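You operate a simulated robot arm through the tools that you are given. There is no shell and no other tool. Be economical: measure what you need, move in short steps, check, and stop when the job is done.

The job below is to be done with a simulated robot arm. You get a single attempt, and the scene is never put back.

TASK
Pour about 80 ml from the jug into the cup under the tank lid.
Fine: loosen the lid knob and swing the lid open; put the jug back, swing the lid closed and tighten the knob. Set down upright: jug. Where these are worked on the way, their far stop is far enough and under half their travel is too little: lid knob, tank lid.

Only the result counts: the job must be done as asked and must still hold three seconds after the hand-in. Knocking over, shifting, dropping, spilling or breaking anything else fails it. Lids that push on must go on centred and level and be pressed home; caps that screw on are set level and turned clockwise until they are tight.

THE ROBOT
A 6-joint arm with a two-finger gripper on a trunk, on a base that drives. Base frame: it is fixed to the floor where the robot stands at the start and does not move with it; the origin is under the middle of the robot, x ahead of it, y to its left, z up. Lengths are in m, angles in degrees, forces in N, time in s.
With the tool pointing down near the work surface it reaches from about 0.1 to 0.66 m from the robot's upright axis, wherever it stands. Its first joint turns from -166.0 to 166.0 degrees. Places, roughly: cup [0.7, 0.1, 1.2]; jug [1, 1, 0.5]; lid knob [0.7, 0, 1.3]; tank lid [0.7, 0, 1.3]. Payload 1.57 kg.
Tool frame: the origin (TCP) lies between the finger pads and is the grasp point; the fingertips stand 0.021 m ahead of it; z points along the fingers, y is the line along which they close. The gripper opens to 0.07 m. The gripper's body begins 0.05 m behind the TCP.
Orientation is that of the tool frame in the base frame, as a unit quaternion [w, x, y, z]. With the fingers straight down and closing along the base's y, the tool's x points along the base's -x, its y along +y and its z along -z.

THE INTERFACE
- The arm moves only by the tool step_arm. Its argument "deltas" is text: rows parted by semicolons, each of 7 numbers parted by spaces: the shift along the tool's x, y, z in mm, then the turn, a rotation vector about the tool's x, y, z in degrees, then the opening, from 0 (shut) to 1 (fully open). In form: tx ty tz ax ay az jaw; .... A call has 1 to 12 rows; each row is the pose to reach, as a shift and turn from the pose commanded when the call began, along the tool's axes at that moment. Rows are played at 5 a second. More than 0.05 m and 8.6 degrees between two rows, or a gripper value outside its range, and nothing of the call is played. Where a pose cannot be reached the arm comes as near as it can. A force on the tool above 70 N (or 10 N above the force at the start of the call, whichever is more), or a blocked arm, ends the call early, and 0.2 s more pass. The fingers move at their own pace and stop on an object; they squeeze with about 30 N. The grip force told is the motor's: it shows also when the fingers shut on nothing. Time passes only in rows, and 0.2 s behind the last, so rows that repeat a pose let the fingers close. The reply holds the time, the measured pose of the TCP, the force on the tool along the base axes, the opening and the grip force, in the units named above and with some noise, with the torque about the TCP (base axes, N m) and any sound that the robot's microphone picked up, and new pictures: "show" is both (left out), scene, wrist or none.
- Cameras (640 x 400 px; columns grow to the right, rows downward): "scene" is now at [0.0323, 0.1392, 1.5225]; the picture's right is [-0.25, -0.97, 0.00], its down [-0.41, 0.10, -0.90] and it looks along [0.88, -0.22, -0.43] (base axes); focal length 292 px, centre (320, 200). "wrist" rides on the gripper at [0.079, 0.004, -0.081] in the tool frame; the picture's right is [-0.05, 1.00, 0.00], its down [-0.67, -0.04, -0.74] and it looks along [-0.74, -0.04, 0.67] (tool axes); focal length 256 px, centre (320, 200). There is no depth. A picture from a camera that has moved, and an enlarged one, comes with that camera's place and axes in the base frame and with its lens. The place of the scene camera against the robot may be out by one fixed shift of up to 0.012 m in any direction.
- roll_base(legs): drives the robot by 1 to 6 legs, each [ahead, left, turn to the left] in m, m and degrees, along the robot's own axes; the way and the turn of a leg run together, so that a leg with both is an arc; at most 1.5 m and 180 degrees a leg. The arm and the cameras ride along, it lands a little off, and it stops where it bumps. It gives what a move gives, and a new picture of the scene camera.
- head_to(pan, tilt): turns the head with the scene camera to pan (to the left, within 155 degrees either way) and tilt (down, from -29 to 69), counted from straight ahead of the robot. It gives what a move gives, and a new picture of the scene camera.
- zoom(camera, box): a new picture of the part [left, top, right, bottom] of that camera's present view, enlarged. The clock stands still meanwhile.
- sign_off(): hands the job in; it is judged then, once.

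Go step by step. Nothing tells you exact positions but the pictures and the camera data: compare them with the known pose of the tool, close in by small moves and look again before you grip or let go. The budget is 120 turns and 260 pictures, counting those below and the enlarged ones. Unless the task says otherwise, let go and move clear before handing in, and close with one line.

The tools are called after "Emit:" as a command line: name --argument value ..., lists and objects as JSON in quotes. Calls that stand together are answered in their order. step_arm: Moves the arm, as the interface text tells. Its arguments: {"type":"object","properties":{"deltas":{"type":"string"},"show":{"type":"string","enum":["both","scene","wrist","none"]}},"required":["deltas"]} The other tools are called the same way: roll_base (legs) drives the base; head_to (pan, tilt) turns the head that bears the scene camera; zoom (camera, box) takes an enlarged picture of a part of a camera's view; sign_off () hands the job in.

At the start:

```text
clock: 0.0
ee_pos: [0.3869, -0.1075, 1.1489]
tcp_rot: [-0.001, 0.001, 1.0, 0.0]
contact_force: [0.1, -0.8, 0.2]
moment: [0.04, 0.01, -0.02]
opening: 0.07
gripper_force: 0.0
robot x, y, heading: [0.0026, -0.003, 0.2]
head pan, tilt: [-14.2, 25.3]
```

scene: 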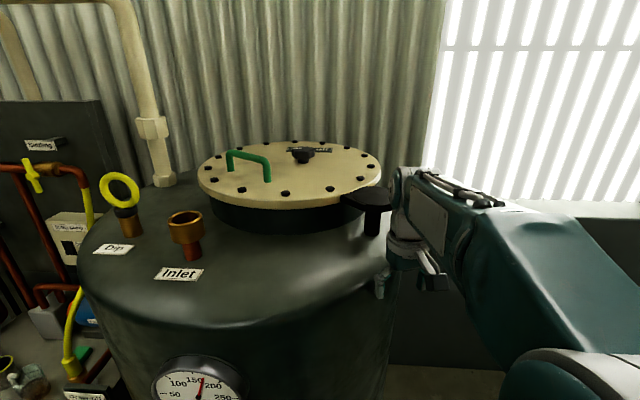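
wrist: 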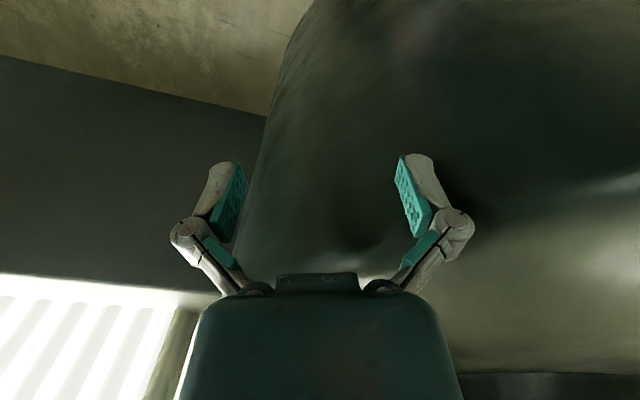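

I see a tank with a cream lid, a green handle, a black clamp knob at the right of the lid and a small black knob on the lid. I'll zoom in on these and look around for the jug.

Emit:
zoom --camera "scene" --box '[180, 120, 420, 270]'

Emit:
head_to --pan 45 --tilt 35

```text
2.67 times, centred on (300, 195) of scene
camera zoom: at [0.0323, 0.1392, 1.5225], right [-0.25, -0.97, 0.0], down [-0.41, 0.1, -0.9], along [0.88, -0.22, -0.43], focal length 780 px, centre (373, 213)
```

zoom: 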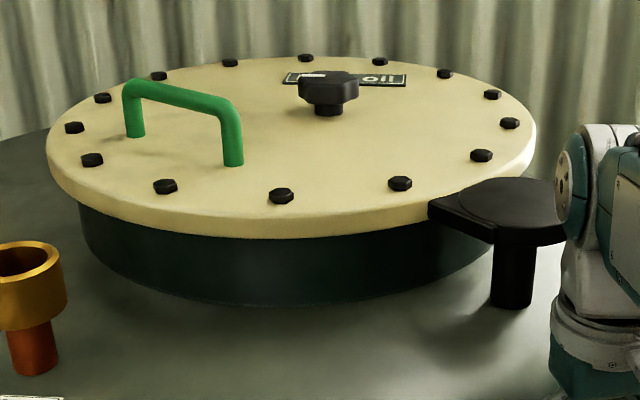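

```text
clock: 1.3
ee_pos: [0.3874, -0.1074, 1.1483]
tcp_rot: [0.001, 0.0, 1.0, 0.0]
contact_force: [-0.1, 0.3, -0.6]
moment: [0.0, 0.02, 0.02]
opening: 0.07
gripper_force: 0.2
robot x, y, heading: [0.0005, 0.001, -0.1]
head pan, tilt: [45.0, 35.0]
camera scene: at [0.0054, 0.224, 1.5073], right [0.71, -0.71, 0.0], down [-0.41, -0.41, -0.82], along [0.58, 0.58, -0.57], focal length 292 px, centre (320, 200)
```

scene: 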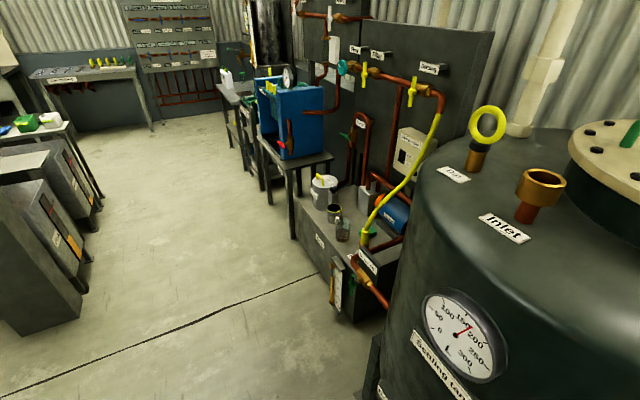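

The lid seems to swing about the black post on its right, with the green handle to drag it and the centre knob to loosen. The jug should be on the low cabinet; zooming there.

Emit:
zoom --camera "scene" --box '[280, 160, 420, 300]'

Emit:
head_to --pan -5 --tilt 25

```text
2.86 times, centred on (350, 230) of scene
camera zoom: at [0.0054, 0.224, 1.5073], right [0.71, -0.71, 0.0], down [-0.41, -0.41, -0.82], along [0.58, 0.58, -0.57], focal length 835 px, centre (234, 114)
```

zoom: 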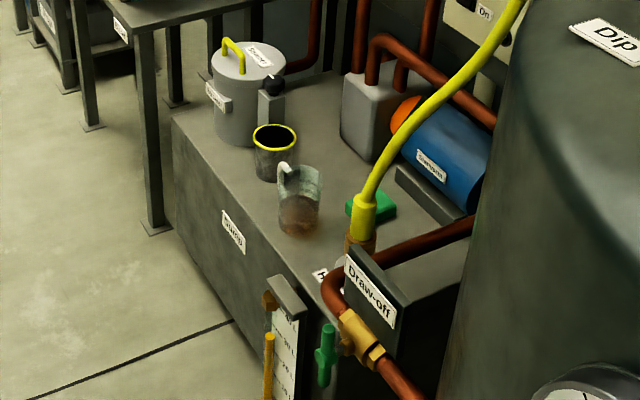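

```text
clock: 2.5
ee_pos: [0.3872, -0.1075, 1.1481]
tcp_rot: [0.001, 0.001, 1.0, 0.0]
contact_force: [-0.4, -0.1, 0.5]
moment: [-0.01, -0.01, 0.0]
opening: 0.0699
gripper_force: 0.0
robot x, y, heading: [0.0007, -0.0025, 0.0]
head pan, tilt: [-5.0, 25.0]
camera scene: at [0.0348, 0.1538, 1.523], right [-0.09, -1.0, 0.0], down [-0.42, 0.04, -0.91], along [0.9, -0.08, -0.42], focal length 292 px, centre (320, 200)
```

scene: 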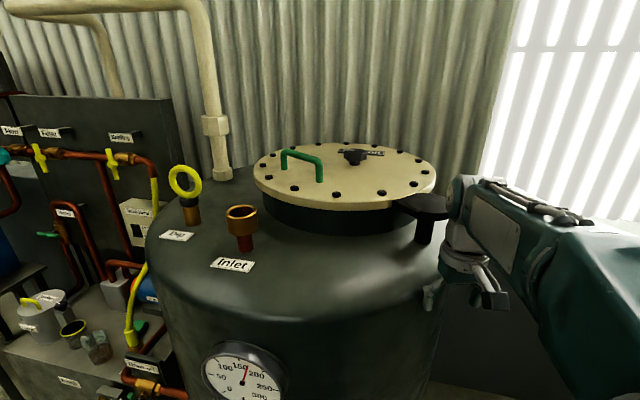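

The jug (handled, with brown liquid) stands on the low sump cabinet. First the lid: I raise the arm straight up and look from the wrist.

Emit:
step_arm --deltas "0 0 -45 0 0 0 1; 0 0 -90 0 0 0 1; 0 0 -135 0 0 0 1; 0 0 -180 0 0 0 1; 0 0 -225 0 0 0 1; 0 0 -270 0 0 0 1; 0 0 -310 0 0 0 1; 0 0 -310 0 0 0 1"

```text
clock: 4.3
ee_pos: [0.3783, -0.1054, 1.363]
tcp_rot: [0.001, -0.001, 1.0, -0.002]
contact_force: [-0.6, -0.7, 0.4]
moment: [-0.01, 0.0, 0.02]
opening: 0.07
gripper_force: 0.0
out of reach, approached as far as the arm can: row 5, 6, 7, 8
robot x, y, heading: [-0.0, 0.0004, -0.1]
head pan, tilt: [-5.0, 25.0]
camera scene: at [0.0349, 0.1537, 1.523], right [-0.09, -1.0, 0.0], down [-0.42, 0.04, -0.91], along [0.9, -0.08, -0.42], focal length 292 px, centre (320, 200)
camera wrist: at [0.3007, -0.1001, 1.4445], right [0.05, 1.0, 0.0], down [0.66, -0.03, 0.75], along [0.75, -0.04, -0.67], focal length 256 px, centre (320, 200)
```

scene: 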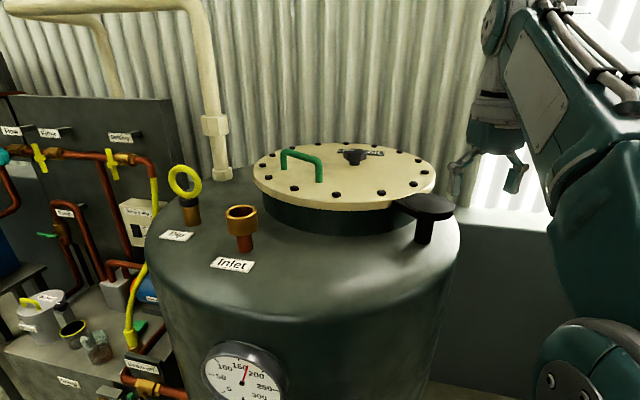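
wrist: 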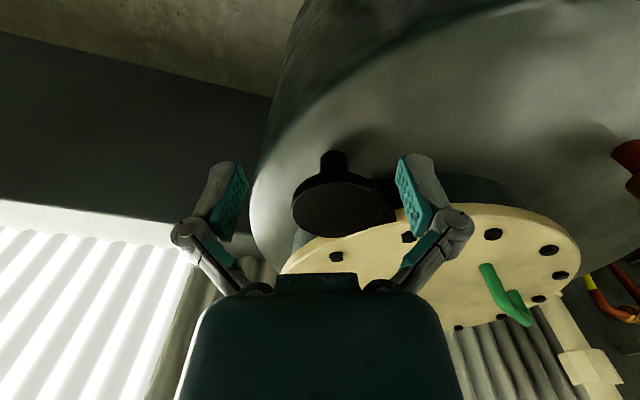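

The arm with tool down tops out near z 1.36 here; the post triangulates to about (0.51, -0.09, 1.27). I zoom the wrist view and the lid to understand the mechanism.

Emit:
zoom --camera "wrist" --box '[240, 130, 640, 380]'

Emit:
zoom --camera "scene" --box '[230, 120, 470, 270]'

```text
1.60 times, centred on (440, 255) of wrist
camera zoom: at [0.3007, -0.1001, 1.4445], right [0.05, 1.0, 0.0], down [0.66, -0.03, 0.75], along [0.75, -0.04, -0.67], focal length 410 px, centre (128, 112)
```

zoom: 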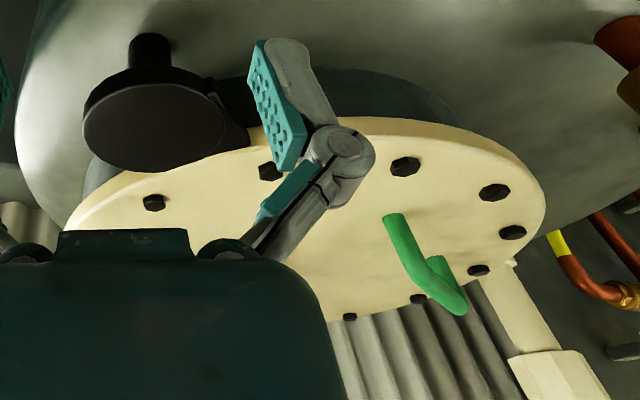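

```text
2.67 times, centred on (350, 195) of scene
camera zoom: at [0.0349, 0.1537, 1.523], right [-0.09, -1.0, 0.0], down [-0.42, 0.04, -0.91], along [0.9, -0.08, -0.42], focal length 780 px, centre (240, 213)
```

zoom: 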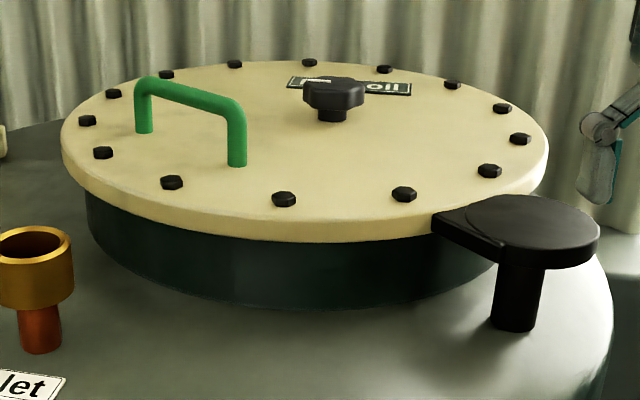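

The lid (top z≈1.28, centre about (0.74, 0.03)) pivots on the post; the handle is at about (0.67, 0.14). The arm needs to be closer, so I check the clearance between base and tank.

Emit:
head_to --pan -10 --tilt 69

Emit:
head_to --pan -60 --tilt 50

```text
clock: 5.4
ee_pos: [0.3796, -0.1056, 1.3631]
tcp_rot: [0.001, 0.0, 1.0, 0.0]
contact_force: [0.2, 0.1, -0.6]
moment: [0.01, 0.03, -0.03]
opening: 0.0697
gripper_force: 0.0
robot x, y, heading: [-0.0016, -0.0017, 0.1]
head pan, tilt: [-10.0, 68.8]
camera scene: at [-0.0017, 0.152, 1.4637], right [-0.17, -0.98, 0.0], down [-0.92, 0.16, -0.36], along [0.36, -0.06, -0.93], focal length 292 px, centre (320, 200)
```

scene: 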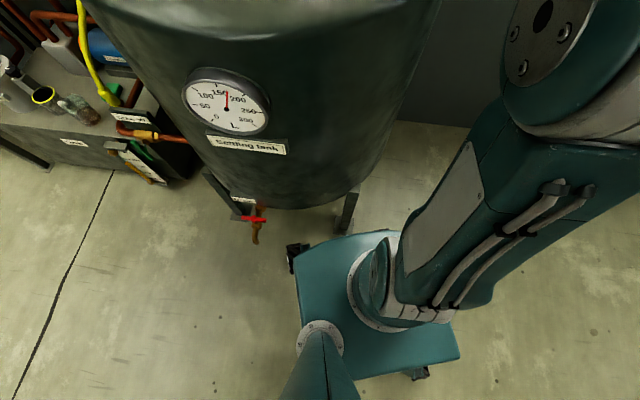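

```text
clock: 6.6
ee_pos: [0.3798, -0.1057, 1.363]
tcp_rot: [0.001, -0.001, 1.0, 0.0]
contact_force: [-0.5, 0.3, -0.6]
moment: [0.0, 0.03, 0.03]
opening: 0.0703
gripper_force: 0.1
robot x, y, heading: [0.0049, 0.0009, 0.3]
head pan, tilt: [-60.0, 50.0]
camera scene: at [-0.0183, 0.095, 1.4856], right [-0.87, -0.5, 0.0], down [-0.38, 0.66, -0.64], along [0.32, -0.56, -0.77], focal length 292 px, centre (320, 200)
```

scene: 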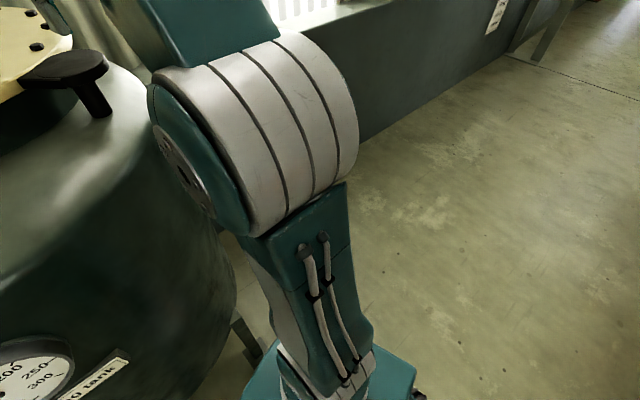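

The tank is on legs and there is a little room ahead. To reach far and high I'll flip the gripper 180° (camera then faces ahead/up when tilted forward), while lowering to a reachable pose.

Emit:
step_arm --deltas "0 0 20 0 0 8 1; 0 0 40 0 0 16 1; 0 0 60 0 0 24 1; 0 0 80 0 0 32 1; 0 0 100 0 0 40 1; 0 0 110 0 0 48 1; 0 0 110 0 0 56 1; 0 0 110 0 0 64 1; 0 0 110 0 0 72 1; 0 0 110 0 0 80 1; 0 0 110 0 0 88 1; 0 0 110 0 0 90 1" --show "none"

Emit:
step_arm --deltas "0 0 0 0 0 8 1; 0 0 0 0 0 16 1; 0 0 0 0 0 24 1; 0 0 0 0 0 32 1; 0 0 0 0 0 40 1; 0 0 0 0 0 48 1; 0 0 0 0 0 56 1; 0 0 0 0 0 64 1; 0 0 0 0 0 72 1; 0 0 0 0 0 80 1; 0 0 0 0 0 88 1; 0 0 0 0 0 90 1" --show "wrist"

```text
clock: 9.2
ee_pos: [0.3797, -0.1054, 1.2505]
tcp_rot: [0.001, 0.708, 0.706, -0.001]
contact_force: [0.6, -0.5, 0.2]
moment: [-0.02, -0.02, -0.01]
opening: 0.07
gripper_force: 0.0
robot x, y, heading: [0.0009, 0.0001, -0.1]
head pan, tilt: [-60.0, 50.0]
```

```text
clock: 11.8
ee_pos: [0.3789, -0.1067, 1.2493]
tcp_rot: [0.0, 1.0, -0.001, 0.0]
contact_force: [-0.1, 0.2, -0.9]
moment: [0.0, 0.01, 0.0]
opening: 0.07
gripper_force: 0.1
robot x, y, heading: [0.0007, -0.0014, 0.3]
head pan, tilt: [-60.0, 50.0]
camera wrist: at [0.4595, -0.109, 1.3304], right [-0.06, -1.0, 0.0], down [-0.67, 0.04, 0.75], along [-0.74, 0.04, -0.67], focal length 256 px, centre (320, 200)
```

wrist: 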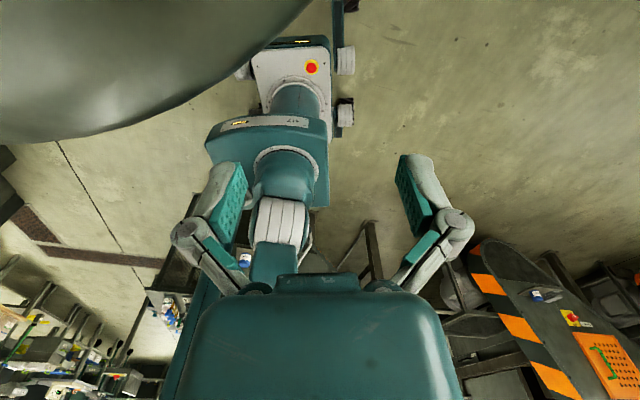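

Now tilt the tool 60° forward while rising toward (0.45, -0.02, 1.40), to view the knob.

Emit:
step_arm --deltas "0 0 -20 0 8 0 1; 0 -10 -40 0 16 0 1; 0 -20 -60 0 24 0 1; 0 -30 -80 0 32 0 1; 0 -40 -100 0 40 0 1; 20 -55 -120 0 48 0 1; 40 -70 -140 0 56 0 1; 70 -85 -150 0 60 0 1; 70 -85 -150 0 60 0 1" --show "wrist"

Emit:
head_to --pan -5 --tilt 30

```text
clock: 13.8
ee_pos: [0.4502, -0.0207, 1.3979]
tcp_rot: [0.0, 0.865, 0.002, 0.501]
contact_force: [0.3, -0.2, -0.2]
moment: [0.0, -0.01, -0.01]
opening: 0.07
gripper_force: 0.0
robot x, y, heading: [0.0002, -0.0024, -0.0]
head pan, tilt: [-60.0, 50.0]
camera wrist: at [0.4204, -0.0252, 1.5072], right [-0.02, -1.0, -0.05], down [-0.98, 0.03, -0.21], along [0.21, 0.04, -0.98], focal length 256 px, centre (320, 200)
```

wrist: 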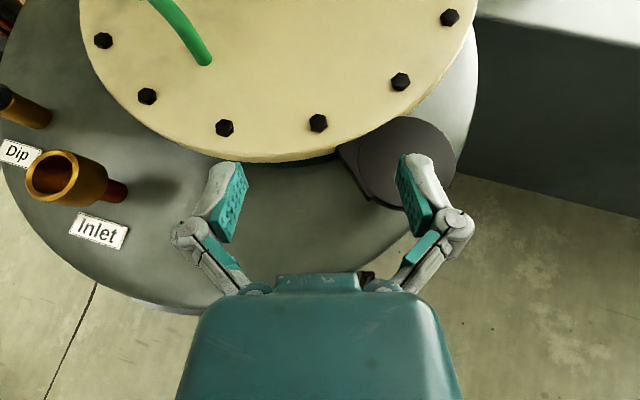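

```text
clock: 15.0
ee_pos: [0.4489, -0.0228, 1.3964]
tcp_rot: [-0.001, 0.866, 0.002, 0.501]
contact_force: [-0.9, -0.2, 0.6]
moment: [-0.01, 0.0, 0.03]
opening: 0.0699
gripper_force: 0.0
robot x, y, heading: [-0.0044, 0.0035, -0.3]
head pan, tilt: [-5.0, 30.0]
camera scene: at [0.0327, 0.1542, 1.515], right [-0.09, -1.0, 0.0], down [-0.5, 0.04, -0.87], along [0.86, -0.08, -0.5], focal length 292 px, centre (320, 200)
```

scene: 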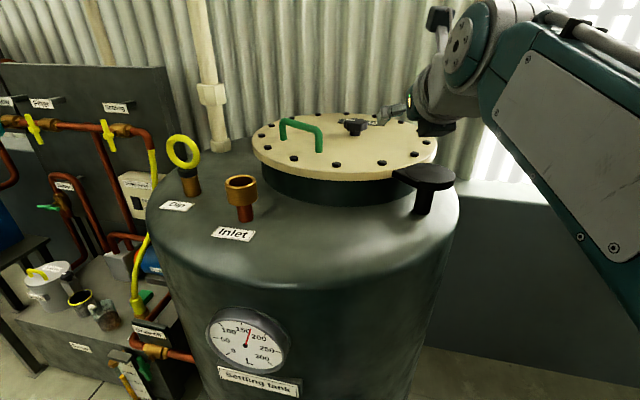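

The wrist view is now top-down. Continue forward 0.15 and slightly up to see the knob.

Emit:
step_arm --deltas "25 0 29 0 0 0 1; 50 0 58 0 0 0 1; 75 0 87 0 0 0 1; 101 0 115 0 0 0 1; 101 0 115 0 0 0 1"

```text
clock: 16.2
ee_pos: [0.6008, -0.0358, 1.4255]
tcp_rot: [-0.002, 0.866, 0.006, 0.5]
contact_force: [1.3, 0.3, -0.2]
moment: [0.0, 0.01, 0.04]
opening: 0.0701
gripper_force: 0.1
out of reach, approached as far as the arm can: row 1, 2, 3, 4, 5
robot x, y, heading: [-0.0012, -0.0017, -0.0]
head pan, tilt: [-5.0, 30.0]
camera scene: at [0.0338, 0.1542, 1.515], right [-0.09, -1.0, 0.0], down [-0.5, 0.04, -0.87], along [0.86, -0.08, -0.5], focal length 292 px, centre (320, 200)
camera wrist: at [0.5716, -0.0399, 1.5343], right [-0.01, -1.0, -0.04], down [-0.98, 0.02, -0.2], along [0.21, 0.04, -0.98], focal length 256 px, centre (320, 200)
```

scene: 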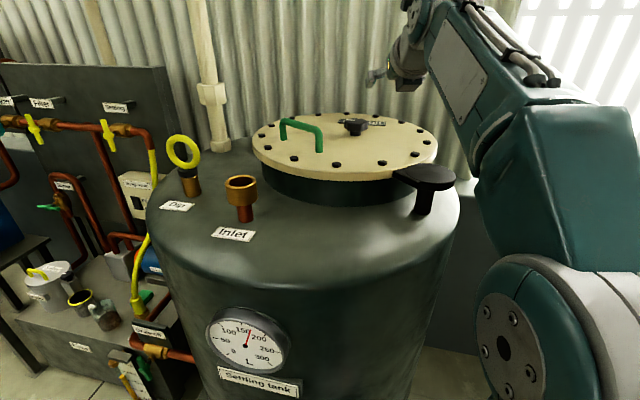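
wrist: 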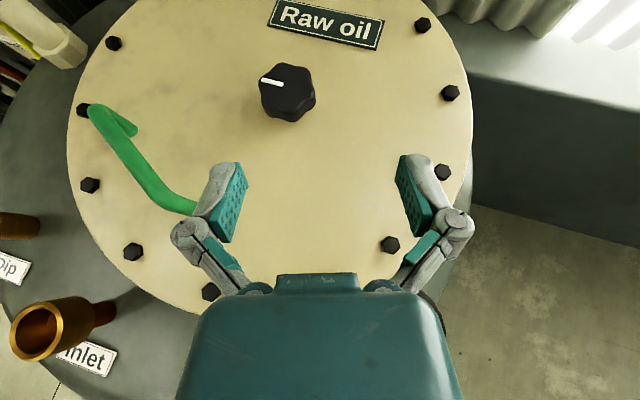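

Knob lies at about (0.731, 0.0), ~55 mm across, with a white pointer. The arm is near its limit, so I drive 0.1 m ahead.

Emit:
roll_base --legs '[[0.1, 0, 0]]'

Emit:
head_to --pan -10 --tilt 66

```text
clock: 17.4
ee_pos: [0.7007, -0.0385, 1.4249]
tcp_rot: [-0.002, 0.866, 0.005, 0.5]
contact_force: [-0.4, -0.3, 0.4]
moment: [0.02, 0.0, -0.02]
opening: 0.0698
gripper_force: 0.0
robot x, y, heading: [0.1004, -0.0022, -0.1]
head pan, tilt: [-5.0, 30.0]
camera scene: at [0.1328, 0.1541, 1.515], right [-0.09, -1.0, 0.0], down [-0.5, 0.04, -0.87], along [0.86, -0.08, -0.5], focal length 292 px, centre (320, 200)
```

scene: 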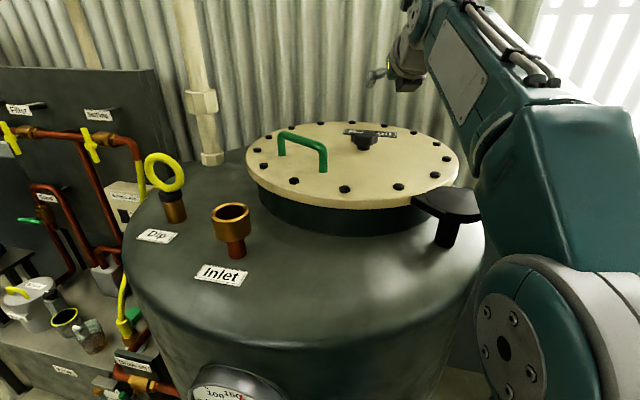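

```text
clock: 18.4
ee_pos: [0.7003, -0.037, 1.4248]
tcp_rot: [-0.001, 0.866, 0.005, 0.5]
contact_force: [-0.7, 0.0, 0.1]
moment: [0.01, 0.02, 0.02]
opening: 0.0702
gripper_force: 0.0
robot x, y, heading: [0.0998, 0.0029, 0.1]
head pan, tilt: [-10.0, 66.0]
camera scene: at [0.1013, 0.1516, 1.4664], right [-0.18, -0.98, 0.0], down [-0.9, 0.16, -0.41], along [0.4, -0.07, -0.91], focal length 292 px, centre (320, 200)
```

scene: 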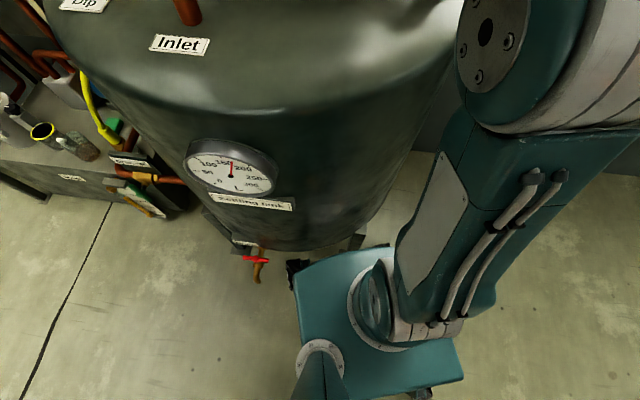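

Still clear of the tank. Now steepen the tool (tilt 60→40°) and line up with the knob in y.

Emit:
step_arm --deltas "-5 -10 3 0 -7 0 1; -15 -20 8 0 -14 0 1; -26 -30 15 0 -20 0 1; -26 -30 15 0 -20 0 1"

```text
clock: 19.4
ee_pos: [0.6925, -0.0415, 1.3868]
tcp_rot: [-0.004, 0.939, 0.018, 0.343]
contact_force: [-0.7, -0.4, -0.6]
moment: [-0.03, 0.0, 0.0]
opening: 0.07
gripper_force: 0.0
out of reach, approached as far as the arm can: row 1, 2, 3, 4
robot x, y, heading: [0.0998, 0.0012, -0.4]
head pan, tilt: [-10.0, 66.0]
camera scene: at [0.1015, 0.1516, 1.4664], right [-0.18, -0.98, 0.0], down [-0.9, 0.16, -0.41], along [0.4, -0.07, -0.91], focal length 292 px, centre (320, 200)
camera wrist: at [0.7017, -0.0447, 1.5013], right [-0.01, -1.0, -0.03], down [-0.99, 0.0, 0.14], along [-0.14, 0.03, -0.99], focal length 256 px, centre (320, 200)
```

scene: 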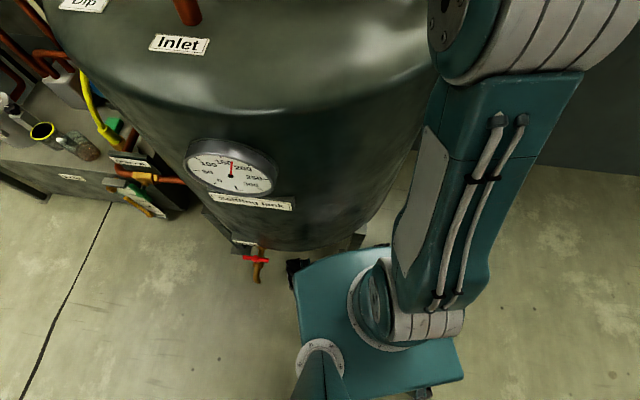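
wrist: 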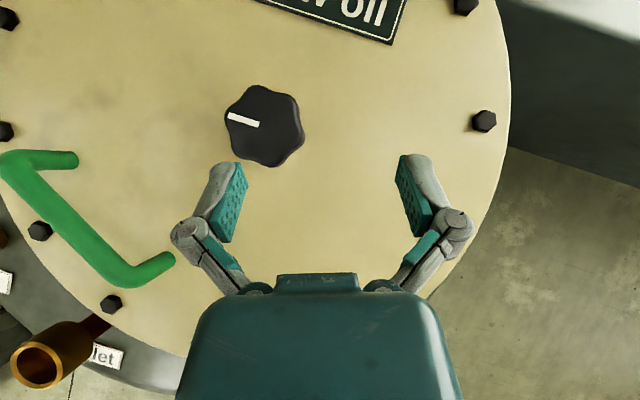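

Knob top triangulates to (0.730, 0.000, 1.312). Lowering extends reach, so I go down to z≈1.345 short of the knob and look again.

Emit:
step_arm --deltas "-19 5 19 0 0 0 1; -38 9 37 0 0 0 1; -38 9 37 0 0 0 1" --show "wrist"

```text
clock: 20.2
ee_pos: [0.6868, -0.052, 1.3335]
tcp_rot: [0.0, 0.94, 0.004, 0.342]
contact_force: [-0.2, -0.7, -0.1]
moment: [-0.03, -0.04, 0.04]
opening: 0.0703
gripper_force: 0.1
robot x, y, heading: [0.1005, 0.0022, -0.1]
head pan, tilt: [-10.0, 66.0]
camera wrist: at [0.6967, -0.0551, 1.4474], right [-0.03, -1.0, -0.03], down [-0.99, 0.03, 0.14], along [-0.14, 0.04, -0.99], focal length 256 px, centre (320, 200)
```

wrist: 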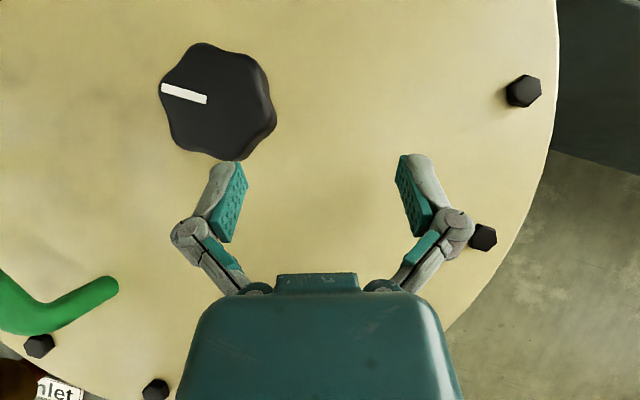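

Reachable now and commands follow the measured pose. Shift 52 mm left to centre on the knob.

Emit:
step_arm --deltas "5 -20 -6 0 0 0 1; 5 -40 -6 0 0 0 1; 5 -52 -6 0 0 0 1; 5 -52 -6 0 0 0 1" --show "wrist"

```text
clock: 21.2
ee_pos: [0.6813, -0.0331, 1.3368]
tcp_rot: [-0.005, 0.939, 0.017, 0.344]
contact_force: [0.6, 0.0, 0.0]
moment: [-0.02, 0.02, -0.02]
opening: 0.0701
gripper_force: 0.2
out of reach, approached as far as the arm can: row 1, 2, 3, 4
robot x, y, heading: [0.0998, 0.0024, -0.1]
head pan, tilt: [-10.0, 66.0]
camera wrist: at [0.6903, -0.0358, 1.451], right [-0.01, -1.0, -0.03], down [-0.99, 0.0, 0.14], along [-0.14, 0.03, -0.99], focal length 256 px, centre (320, 200)
```

wrist: 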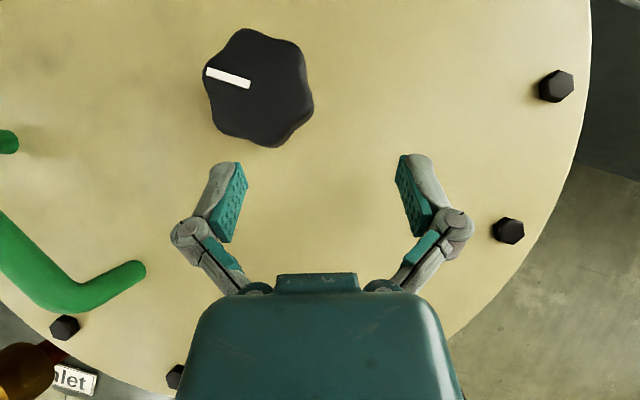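

Limit again to the left, so the base must go nearer. I pull the tool back 60 mm, then drive 0.07 m ahead.

Emit:
step_arm --deltas "-20 0 -20 0 0 0 1; -40 0 -45 0 0 0 1; -40 0 -45 0 0 0 1" --show "none"

Emit:
roll_base --legs '[[0.07, 0, 0]]'

```text
clock: 22.0
ee_pos: [0.6218, -0.0367, 1.3476]
tcp_rot: [-0.003, 0.939, 0.01, 0.343]
contact_force: [0.9, 0.0, 0.8]
moment: [0.01, 0.01, 0.01]
opening: 0.0697
gripper_force: 0.1
out of reach, approached as far as the arm can: row 1, 2, 3
robot x, y, heading: [0.0972, 0.0006, -0.3]
head pan, tilt: [-10.0, 66.0]
```

```text
clock: 23.1
ee_pos: [0.6886, -0.0355, 1.3454]
tcp_rot: [-0.003, 0.94, 0.011, 0.342]
contact_force: [-1.1, -0.6, 1.0]
moment: [0.03, 0.01, -0.01]
opening: 0.0698
gripper_force: 0.1
robot x, y, heading: [0.1673, 0.0046, -0.0]
head pan, tilt: [-10.0, 66.0]
stopped in leg 1: the robot was blocked; the commanded pose is now the measured one
camera scene: at [0.1673, 0.1512, 1.4663], right [-0.17, -0.99, 0.0], down [-0.9, 0.16, -0.41], along [0.4, -0.07, -0.91], focal length 292 px, centre (320, 200)
```

scene: 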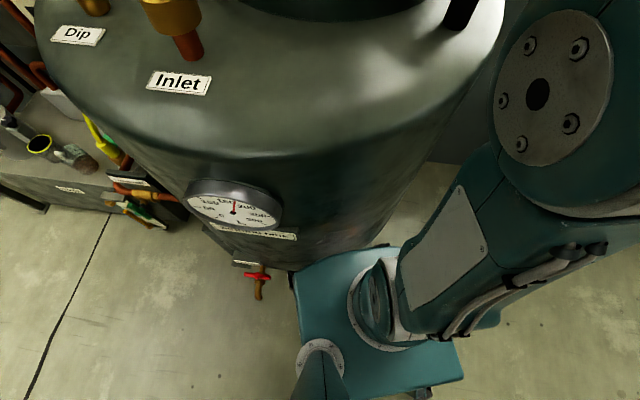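

The base stopped at x=0.167. The reach limit looks like the last wrist joint near its stop (after the 180° flip), not arm length; I test it by moving left with a −16° tool twist.

Emit:
step_arm --deltas "0 -10 0 0 0 -8 1; 0 -25 0 0 0 -16 1; 0 -36 0 0 0 -16 1; 0 -36 0 0 0 -16 1" --show "wrist"

```text
clock: 24.1
ee_pos: [0.689, 0.0024, 1.3449]
tcp_rot: [0.045, 0.929, 0.141, 0.338]
contact_force: [-0.4, -0.2, -0.4]
moment: [-0.03, 0.02, 0.04]
opening: 0.0699
gripper_force: 0.0
robot x, y, heading: [0.1647, -0.0021, 0.0]
head pan, tilt: [-10.0, 66.0]
camera wrist: at [0.6969, 0.0218, 1.4581], right [0.19, -0.97, 0.15], down [-0.97, -0.17, 0.15], along [-0.12, -0.17, -0.98], focal length 256 px, centre (320, 200)
```

wrist: 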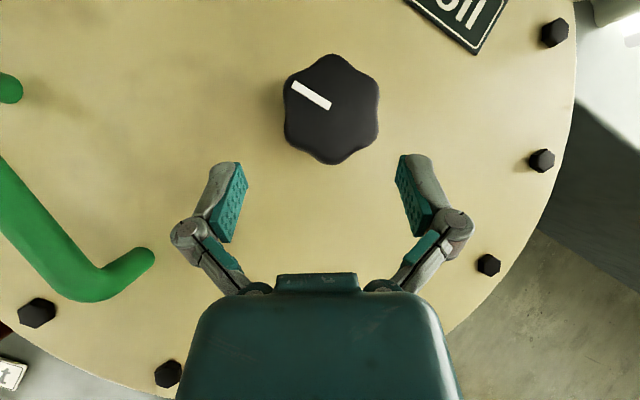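

Confirmed: it is the wrist-roll limit, leaving plenty of travel for counter-clockwise turning. Now try bringing the tool upright here.

Emit:
step_arm --deltas "0 0 0 2.2 -7.7 0 1; 0 0 0 4.4 -15.4 0 1; 0 0 0 6.6 -23.1 0 1; 0 0 0 8.8 -30.7 0 1; 0 0 0 11 -38.4 0 1; 0 0 0 11 -38.4 0 1"

```text
clock: 25.5
ee_pos: [0.6733, 0.0017, 1.3215]
tcp_rot: [0.001, 0.989, 0.15, 0.001]
contact_force: [-0.5, 0.1, -0.4]
moment: [-0.01, -0.03, 0.01]
opening: 0.07
gripper_force: 0.0
out of reach, approached as far as the arm can: row 5, 6
robot x, y, heading: [0.1663, 0.0, -0.2]
head pan, tilt: [-10.0, 66.0]
camera scene: at [0.1679, 0.1514, 1.4663], right [-0.17, -0.99, 0.0], down [-0.9, 0.16, -0.41], along [0.4, -0.07, -0.91], focal length 292 px, centre (320, 200)
camera wrist: at [0.7522, 0.0226, 1.4037], right [0.25, -0.97, 0.0], down [-0.65, -0.16, 0.74], along [-0.72, -0.18, -0.67], focal length 256 px, centre (320, 200)
```

scene: 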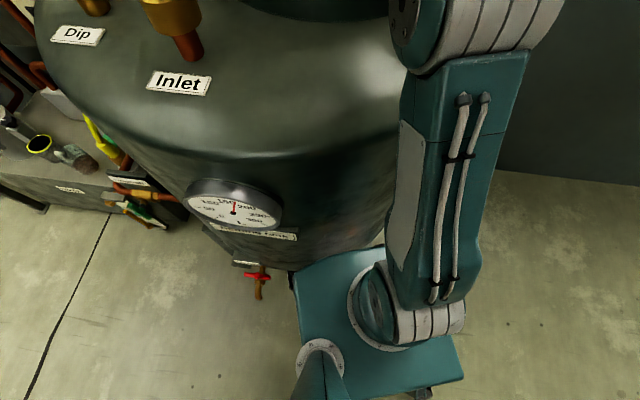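
wrist: 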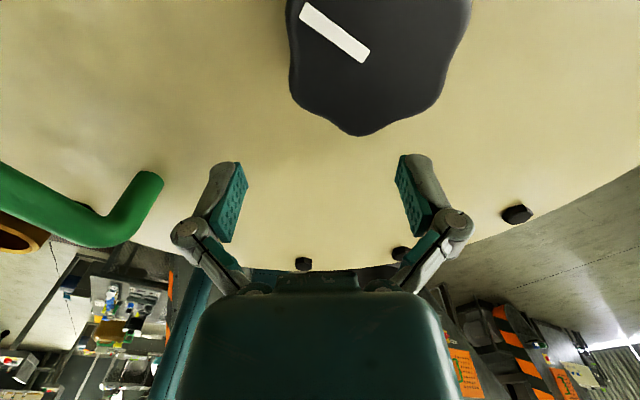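

Upright only reaches x≈0.67 here, so a ~20° tilt is needed at the knob, and I want roll range both ways. I retreat a bit and roll the tool −120° (camera toward the robot).

Emit:
step_arm --deltas "-24 -7 -7 0 0 -8 1; -48 -15 -14 0 0 -16 1; -48 -15 -14 0 0 -24 1; -48 -15 -14 0 0 -32 1; -48 -15 -14 0 0 -40 1; -48 -15 -14 0 0 -48 1; -48 -15 -14 0 0 -56 1; -48 -15 -14 0 0 -64 1; -48 -15 -14 0 0 -72 1; -48 -15 -14 0 0 -80 1; -48 -15 -14 0 0 -88 1; -48 -15 -14 0 0 -88 1" --show "none"

Emit:
step_arm --deltas "0 0 0 0 0 -8 1; 0 0 0 0 0 -16 1; 0 0 0 0 0 -24 1; 0 0 0 0 0 -32 1; 0 0 0 0 0 -32 1" --show "both"

Emit:
head_to --pan -5 --tilt 35

```text
clock: 28.1
ee_pos: [0.6253, 0.0025, 1.3345]
tcp_rot: [0.001, 0.606, 0.796, 0.0]
contact_force: [-0.2, -0.1, 0.5]
moment: [0.01, 0.01, 0.0]
opening: 0.07
gripper_force: 0.1
robot x, y, heading: [0.1671, -0.002, 0.2]
head pan, tilt: [-10.0, 66.0]
```

```text
clock: 29.3
ee_pos: [0.6239, 0.0009, 1.3365]
tcp_rot: [0.0, 0.363, 0.932, 0.0]
contact_force: [0.8, -0.7, -0.5]
moment: [0.02, 0.04, 0.0]
opening: 0.0698
gripper_force: 0.1
robot x, y, heading: [0.1636, -0.0002, 0.1]
head pan, tilt: [-10.0, 66.0]
camera scene: at [0.1675, 0.1514, 1.4663], right [-0.17, -0.99, 0.0], down [-0.9, 0.16, -0.41], along [0.4, -0.07, -0.91], focal length 292 px, centre (320, 200)
camera wrist: at [0.5697, 0.0591, 1.4172], right [0.72, 0.7, 0.0], down [0.47, -0.48, 0.75], along [0.52, -0.53, -0.67], focal length 256 px, centre (320, 200)
```

scene: 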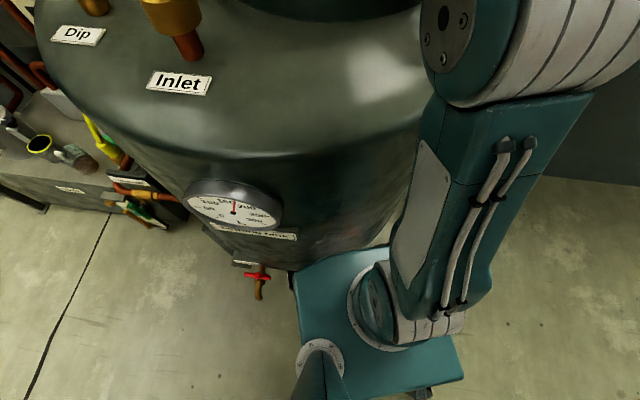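
wrist: 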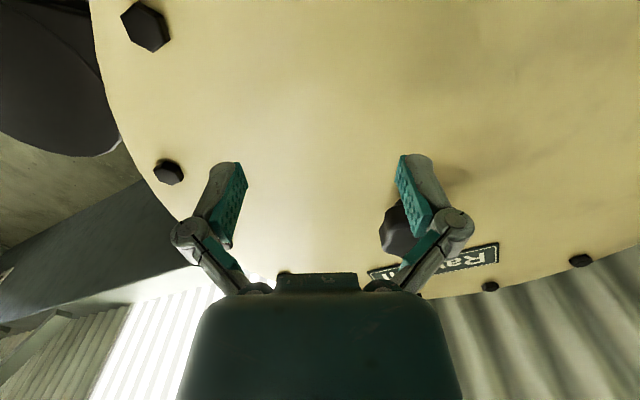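

```text
clock: 30.3
ee_pos: [0.6231, 0.0011, 1.3358]
tcp_rot: [0.001, 0.364, 0.931, 0.0]
contact_force: [-0.5, -0.1, 0.0]
moment: [-0.01, -0.02, -0.01]
opening: 0.0699
gripper_force: 0.1
robot x, y, heading: [0.1666, -0.001, 0.1]
head pan, tilt: [-5.0, 35.0]
camera scene: at [0.1967, 0.1541, 1.5071], right [-0.09, -1.0, 0.0], down [-0.57, 0.05, -0.82], along [0.82, -0.07, -0.58], focal length 292 px, centre (320, 200)
```

scene: 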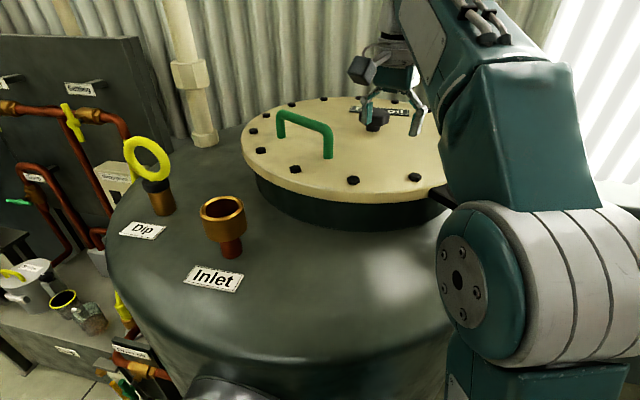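

Now tilt 25° toward the tool's forward side and approach near the knob, above it.

Emit:
step_arm --deltas "0 20 -2 0 -8 0 1; -10 40 -2 0 -16 0 1; -25 60 -2 0 -24 0 1; -38 72 -2 0 -25 0 1; -38 72 -2 0 -25 0 1"

```text
clock: 31.5
ee_pos: [0.6997, 0.03, 1.3357]
tcp_rot: [0.202, 0.355, 0.909, -0.08]
contact_force: [0.3, -0.6, -0.5]
moment: [-0.03, -0.01, 0.02]
opening: 0.0699
gripper_force: 0.1
robot x, y, heading: [0.1618, -0.0012, 0.1]
head pan, tilt: [-5.0, 35.0]
camera scene: at [0.197, 0.1545, 1.5072], right [-0.09, -1.0, 0.0], down [-0.57, 0.05, -0.82], along [0.82, -0.07, -0.57], focal length 292 px, centre (320, 200)
camera wrist: at [0.6259, 0.1055, 1.3771], right [0.71, 0.7, 0.02], down [0.19, -0.22, 0.96], along [0.68, -0.68, -0.29], focal length 256 px, centre (320, 200)
```

scene: 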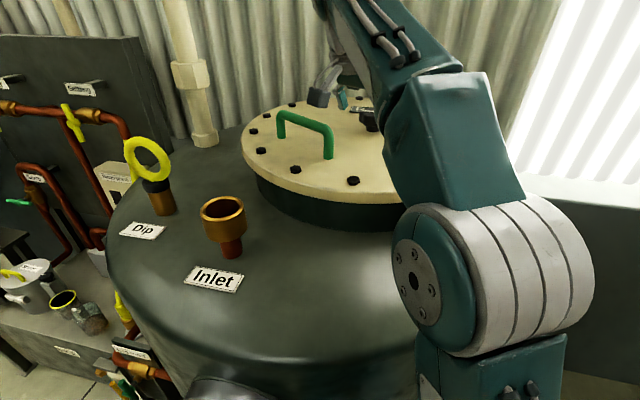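
wrist: 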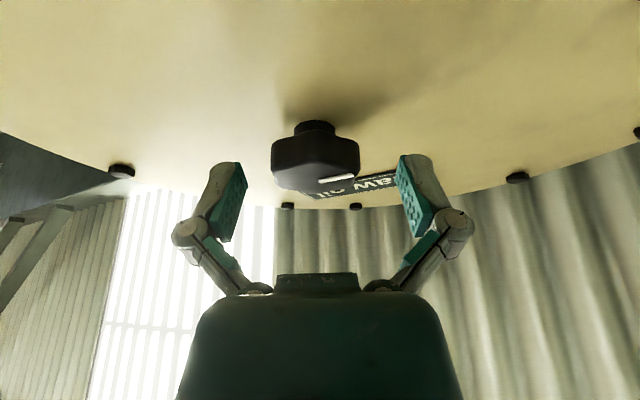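

Well lined up: the knob is centred between the fingers. Move in over it (42 mm forward, 28 mm down) and look.

Emit:
step_arm --deltas "-9 -1 15 0 0 0 1; -18 -1 29 0 0 0 1; -26 -2 43 0 0 0 1; -26 -2 43 0 0 0 1" --show "wrist"

```text
clock: 32.5
ee_pos: [0.7303, -0.0006, 1.3097]
tcp_rot: [0.201, 0.356, 0.909, -0.08]
contact_force: [-0.1, 0.1, -0.4]
moment: [0.07, 0.0, -0.03]
opening: 0.0699
gripper_force: 0.0
robot x, y, heading: [0.1661, -0.0008, -0.2]
head pan, tilt: [-5.0, 35.0]
camera wrist: at [0.6561, 0.0764, 1.3495], right [0.71, 0.7, 0.02], down [0.19, -0.22, 0.96], along [0.68, -0.68, -0.29], focal length 256 px, centre (320, 200)
```

wrist: 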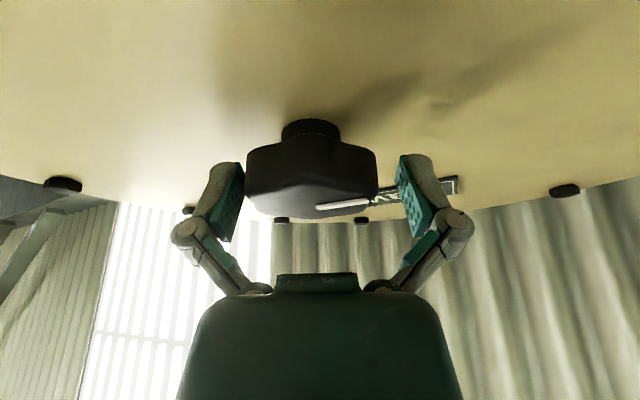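

Nearly centred (about 4 mm off); correct, lower 4 mm and close.

Emit:
step_arm --deltas "2 -4 4 0 0 0 1; 2 -4 4 0 0 0 0; 2 -4 4 0 0 0 0; 2 -4 4 0 0 0 0" --show "wrist"

```text
clock: 33.5
ee_pos: [0.7267, -0.0038, 1.3064]
tcp_rot: [0.204, 0.356, 0.909, -0.078]
contact_force: [8.7, 1.9, 17.0]
moment: [0.25, -0.16, 0.17]
opening: 0.053
gripper_force: 32.3
robot x, y, heading: [0.1671, -0.0013, 0.3]
head pan, tilt: [-5.0, 35.0]
camera wrist: at [0.6533, 0.0736, 1.3463], right [0.71, 0.7, 0.02], down [0.18, -0.22, 0.96], along [0.68, -0.68, -0.29], focal length 256 px, centre (320, 200)
```

wrist: 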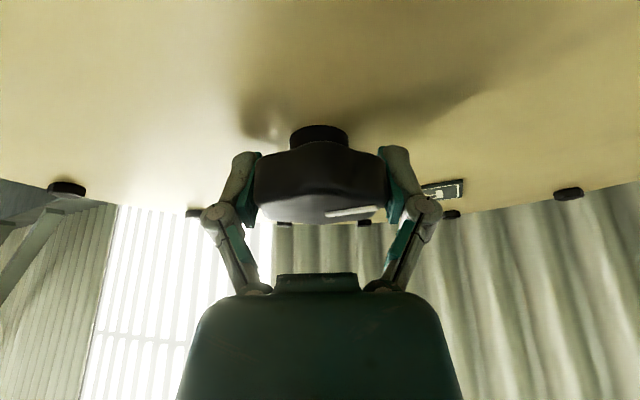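

Gripped (53 mm). Turn counter-clockwise about the vertical, 48° first.

Emit:
step_arm --deltas "0 0 0 -3.38 0 -7.25 0; 0 0 0 -6.76 0 -14.5 0; 0 0 0 -10.14 0 -21.75 0; 0 0 0 -13.52 0 -29 0; 0 0 0 -16.9 0 -36.25 0; 0 0 0 -20.3 0 -43.5 0; 0 0 0 -20.3 0 -43.5 0"

```text
clock: 35.1
ee_pos: [0.7283, -0.0039, 1.307]
tcp_rot: [0.216, -0.045, 0.975, 0.009]
contact_force: [17.0, 7.8, 15.1]
moment: [0.14, -0.32, -0.01]
opening: 0.0528
gripper_force: 31.9
robot x, y, heading: [0.1653, -0.0018, 0.1]
head pan, tilt: [-5.0, 35.0]
camera scene: at [0.1978, 0.1565, 1.507], right [-0.09, -1.0, 0.0], down [-0.57, 0.05, -0.82], along [0.82, -0.07, -0.57], focal length 292 px, centre (320, 200)
camera wrist: at [0.6237, -0.009, 1.3454], right [-0.04, 1.0, 0.02], down [0.29, -0.01, 0.96], along [0.96, 0.05, -0.29], focal length 256 px, centre (320, 200)
```

scene: 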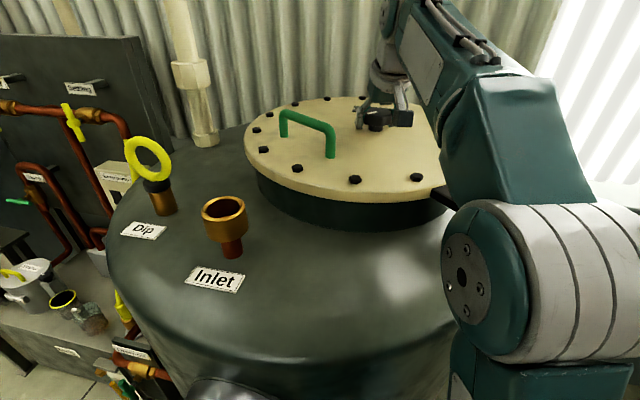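
wrist: 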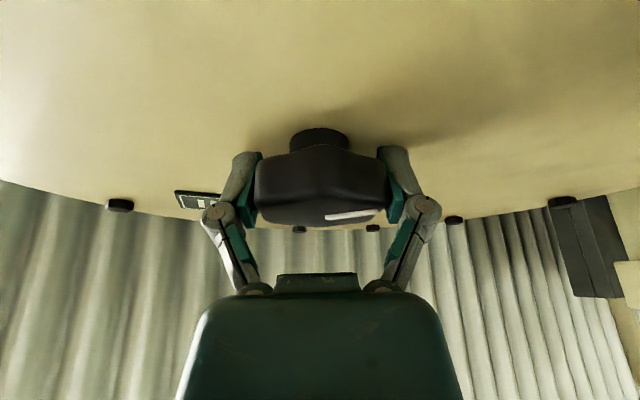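

The knob turned along (pointer keeps with the gripper) with low torque. Continue 48° more.

Emit:
step_arm --deltas "0 0 0 -3.38 0 -7.25 0; 0 0 0 -6.76 0 -14.5 0; 0 0 0 -10.14 0 -21.75 0; 0 0 0 -13.52 0 -29 0; 0 0 0 -16.9 0 -36.25 0; 0 0 0 -20.3 0 -43.5 0; 0 0 0 -20.3 0 -43.5 0"

```text
clock: 36.7
ee_pos: [0.7262, -0.0054, 1.3046]
tcp_rot: [0.193, -0.438, 0.873, 0.097]
contact_force: [-3.0, 1.1, 5.4]
moment: [-0.09, 0.13, -0.22]
opening: 0.052
gripper_force: 31.9
robot x, y, heading: [0.17, -0.0006, 0.1]
head pan, tilt: [-5.0, 35.0]
camera scene: at [0.1962, 0.154, 1.5072], right [-0.09, -1.0, 0.0], down [-0.57, 0.05, -0.82], along [0.82, -0.07, -0.57], focal length 292 px, centre (320, 200)
camera wrist: at [0.6612, -0.0864, 1.3451], right [-0.77, 0.64, 0.02], down [0.2, 0.21, 0.96], along [0.6, 0.74, -0.29], focal length 256 px, centre (320, 200)
```

scene: 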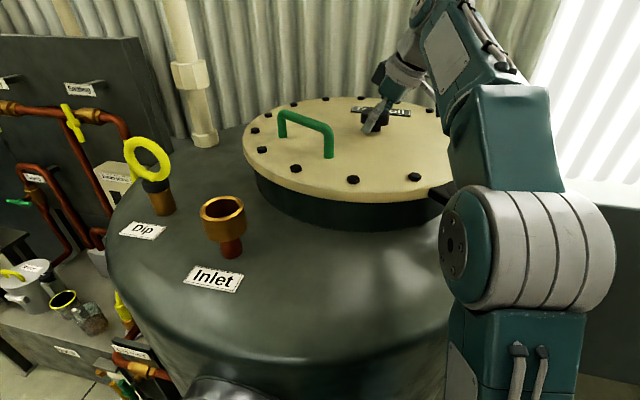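
wrist: 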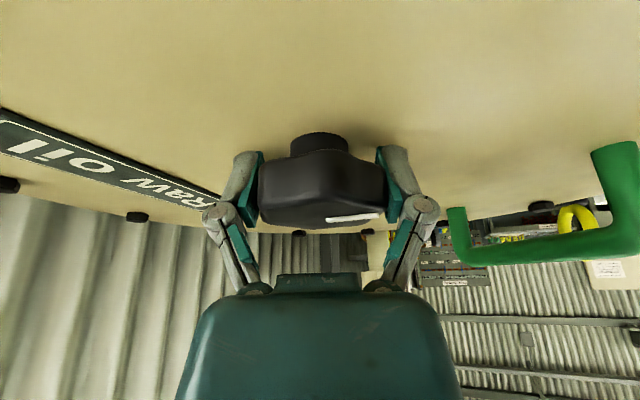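

96° done without a stop. Continue another 48°, still comfortable.

Emit:
step_arm --deltas "0 0 0 -3.38 0 -7.25 0; 0 0 0 -6.76 0 -14.5 0; 0 0 0 -10.14 0 -21.75 0; 0 0 0 -13.52 0 -29 0; 0 0 0 -16.9 0 -36.25 0; 0 0 0 -20.3 0 -43.5 0; 0 0 0 -20.3 0 -43.5 0"

```text
clock: 38.0
ee_pos: [0.7174, -0.0015, 1.2957]
tcp_rot: [-0.157, 0.721, -0.659, -0.147]
contact_force: [47.3, -1.4, 20.3]
moment: [-0.75, 2.93, -0.75]
opening: 0.0708
gripper_force: 32.0
out of reach, approached as far as the arm can: row 5, 6
robot x, y, heading: [0.1662, -0.0001, 0.4]
head pan, tilt: [-5.0, 35.0]
stopped in row 6: the force on the tool passed its limit at 152 N (the readings are from after the stop); the commanded pose is now the measured one
camera scene: at [0.201, 0.1539, 1.5072], right [-0.08, -1.0, 0.0], down [-0.58, 0.05, -0.82], along [0.81, -0.07, -0.58], focal length 292 px, centre (320, 200)
camera wrist: at [0.7222, -0.1055, 1.337], right [-1.0, -0.03, -0.01], down [-0.02, 0.29, 0.96], along [-0.03, 0.96, -0.29], focal length 256 px, centre (320, 200)
```

scene: 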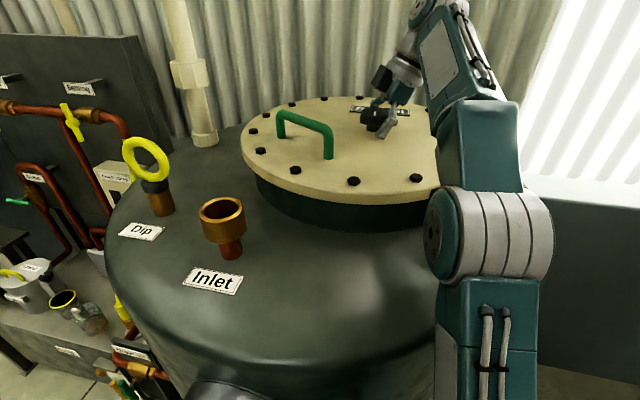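
wrist: 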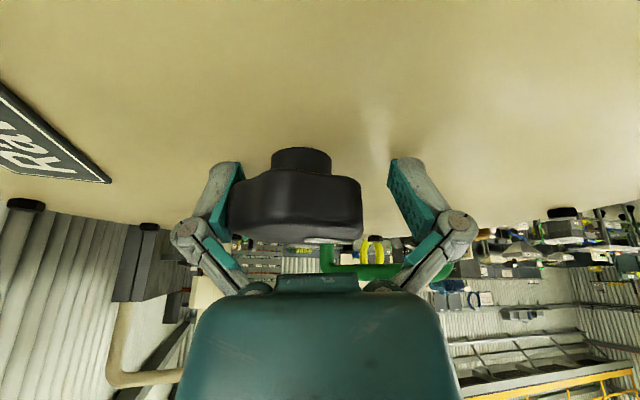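

The last part ran out of reach and pulled against the knob. Open the jaw, recentre (8 mm toward +x) and rise a little.

Emit:
step_arm --deltas "0 -4 0 0 0 0 1; -2 -9 -4 0 0 0 1; -4 -11 -8 0 0 0 1; -4 -11 -8 0 0 0 1"

```text
clock: 39.0
ee_pos: [0.7179, -0.0012, 1.2977]
tcp_rot: [-0.156, 0.722, -0.657, -0.148]
contact_force: [-2.9, 0.4, 8.2]
moment: [-0.1, 0.33, -0.01]
opening: 0.0701
gripper_force: 0.0
out of reach, approached as far as the arm can: row 2, 3, 4
robot x, y, heading: [0.1689, -0.0012, 0.1]
head pan, tilt: [-5.0, 35.0]
camera scene: at [0.1962, 0.1537, 1.5073], right [-0.08, -1.0, 0.0], down [-0.57, 0.05, -0.82], along [0.82, -0.07, -0.57], focal length 292 px, centre (320, 200)
camera wrist: at [0.7233, -0.1052, 1.3388], right [-1.0, -0.04, -0.01], down [-0.02, 0.29, 0.96], along [-0.04, 0.96, -0.29], focal length 256 px, centre (320, 200)
```

scene: 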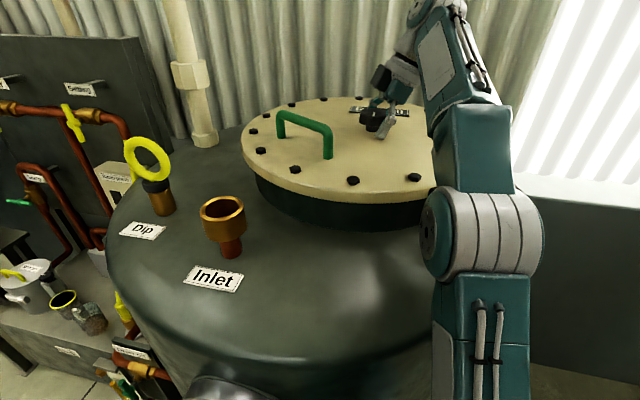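
wrist: 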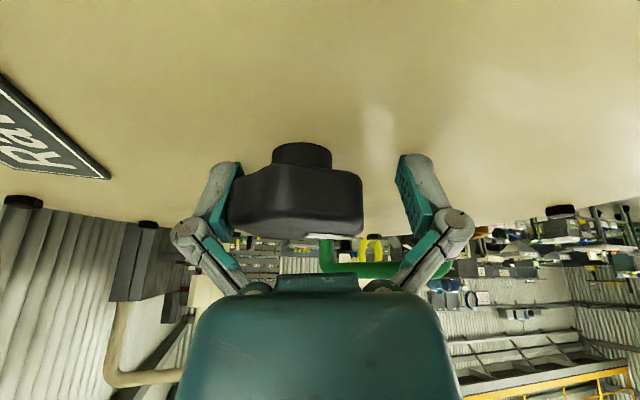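

Force is released. Withdraw backward off the knob and yaw back clockwise for a regrip.

Emit:
step_arm --deltas "30 0 -14 0 0 0 1; 63 0 -30 0 0 0 1; 55 0 -45 3.4 0 7.25 1; 50 0 -57 6.8 0 14.5 1; 50 0 -57 10.1 0 21.75 1; 50 0 -57 13.5 0 29 1; 50 0 -57 16.9 0 36.25 1; 50 0 -57 20.3 0 43.5 1; 50 0 -57 23.7 0 50.75 1; 50 0 -57 27 0 58 1; 50 0 -57 30.4 0 65.3 1; 50 0 -57 33.8 0 72.5 1" --show "wrist"

```text
clock: 39.4
ee_pos: [0.7201, -0.0056, 1.2985]
tcp_rot: [-0.165, 0.722, -0.656, -0.144]
contact_force: [22.6, 13.5, 10.7]
moment: [-0.4, 1.36, -0.38]
opening: 0.0703
gripper_force: 0.1
out of reach, approached as far as the arm can: row 1
robot x, y, heading: [0.1648, 0.0006, 0.1]
head pan, tilt: [-5.0, 35.0]
stopped in row 1: the force on the tool passed its limit at 95 N (the readings are from after the stop); the commanded pose is now the measured one
camera wrist: at [0.7243, -0.1115, 1.3383], right [-1.0, -0.03, -0.03], down [-0.03, 0.28, 0.96], along [-0.03, 0.96, -0.28], focal length 256 px, centre (320, 200)
```

wrist: 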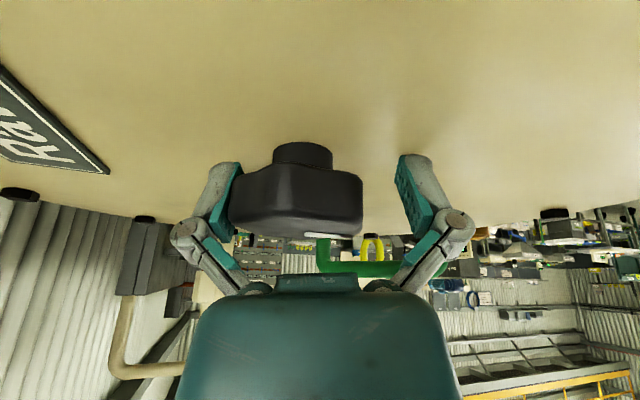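

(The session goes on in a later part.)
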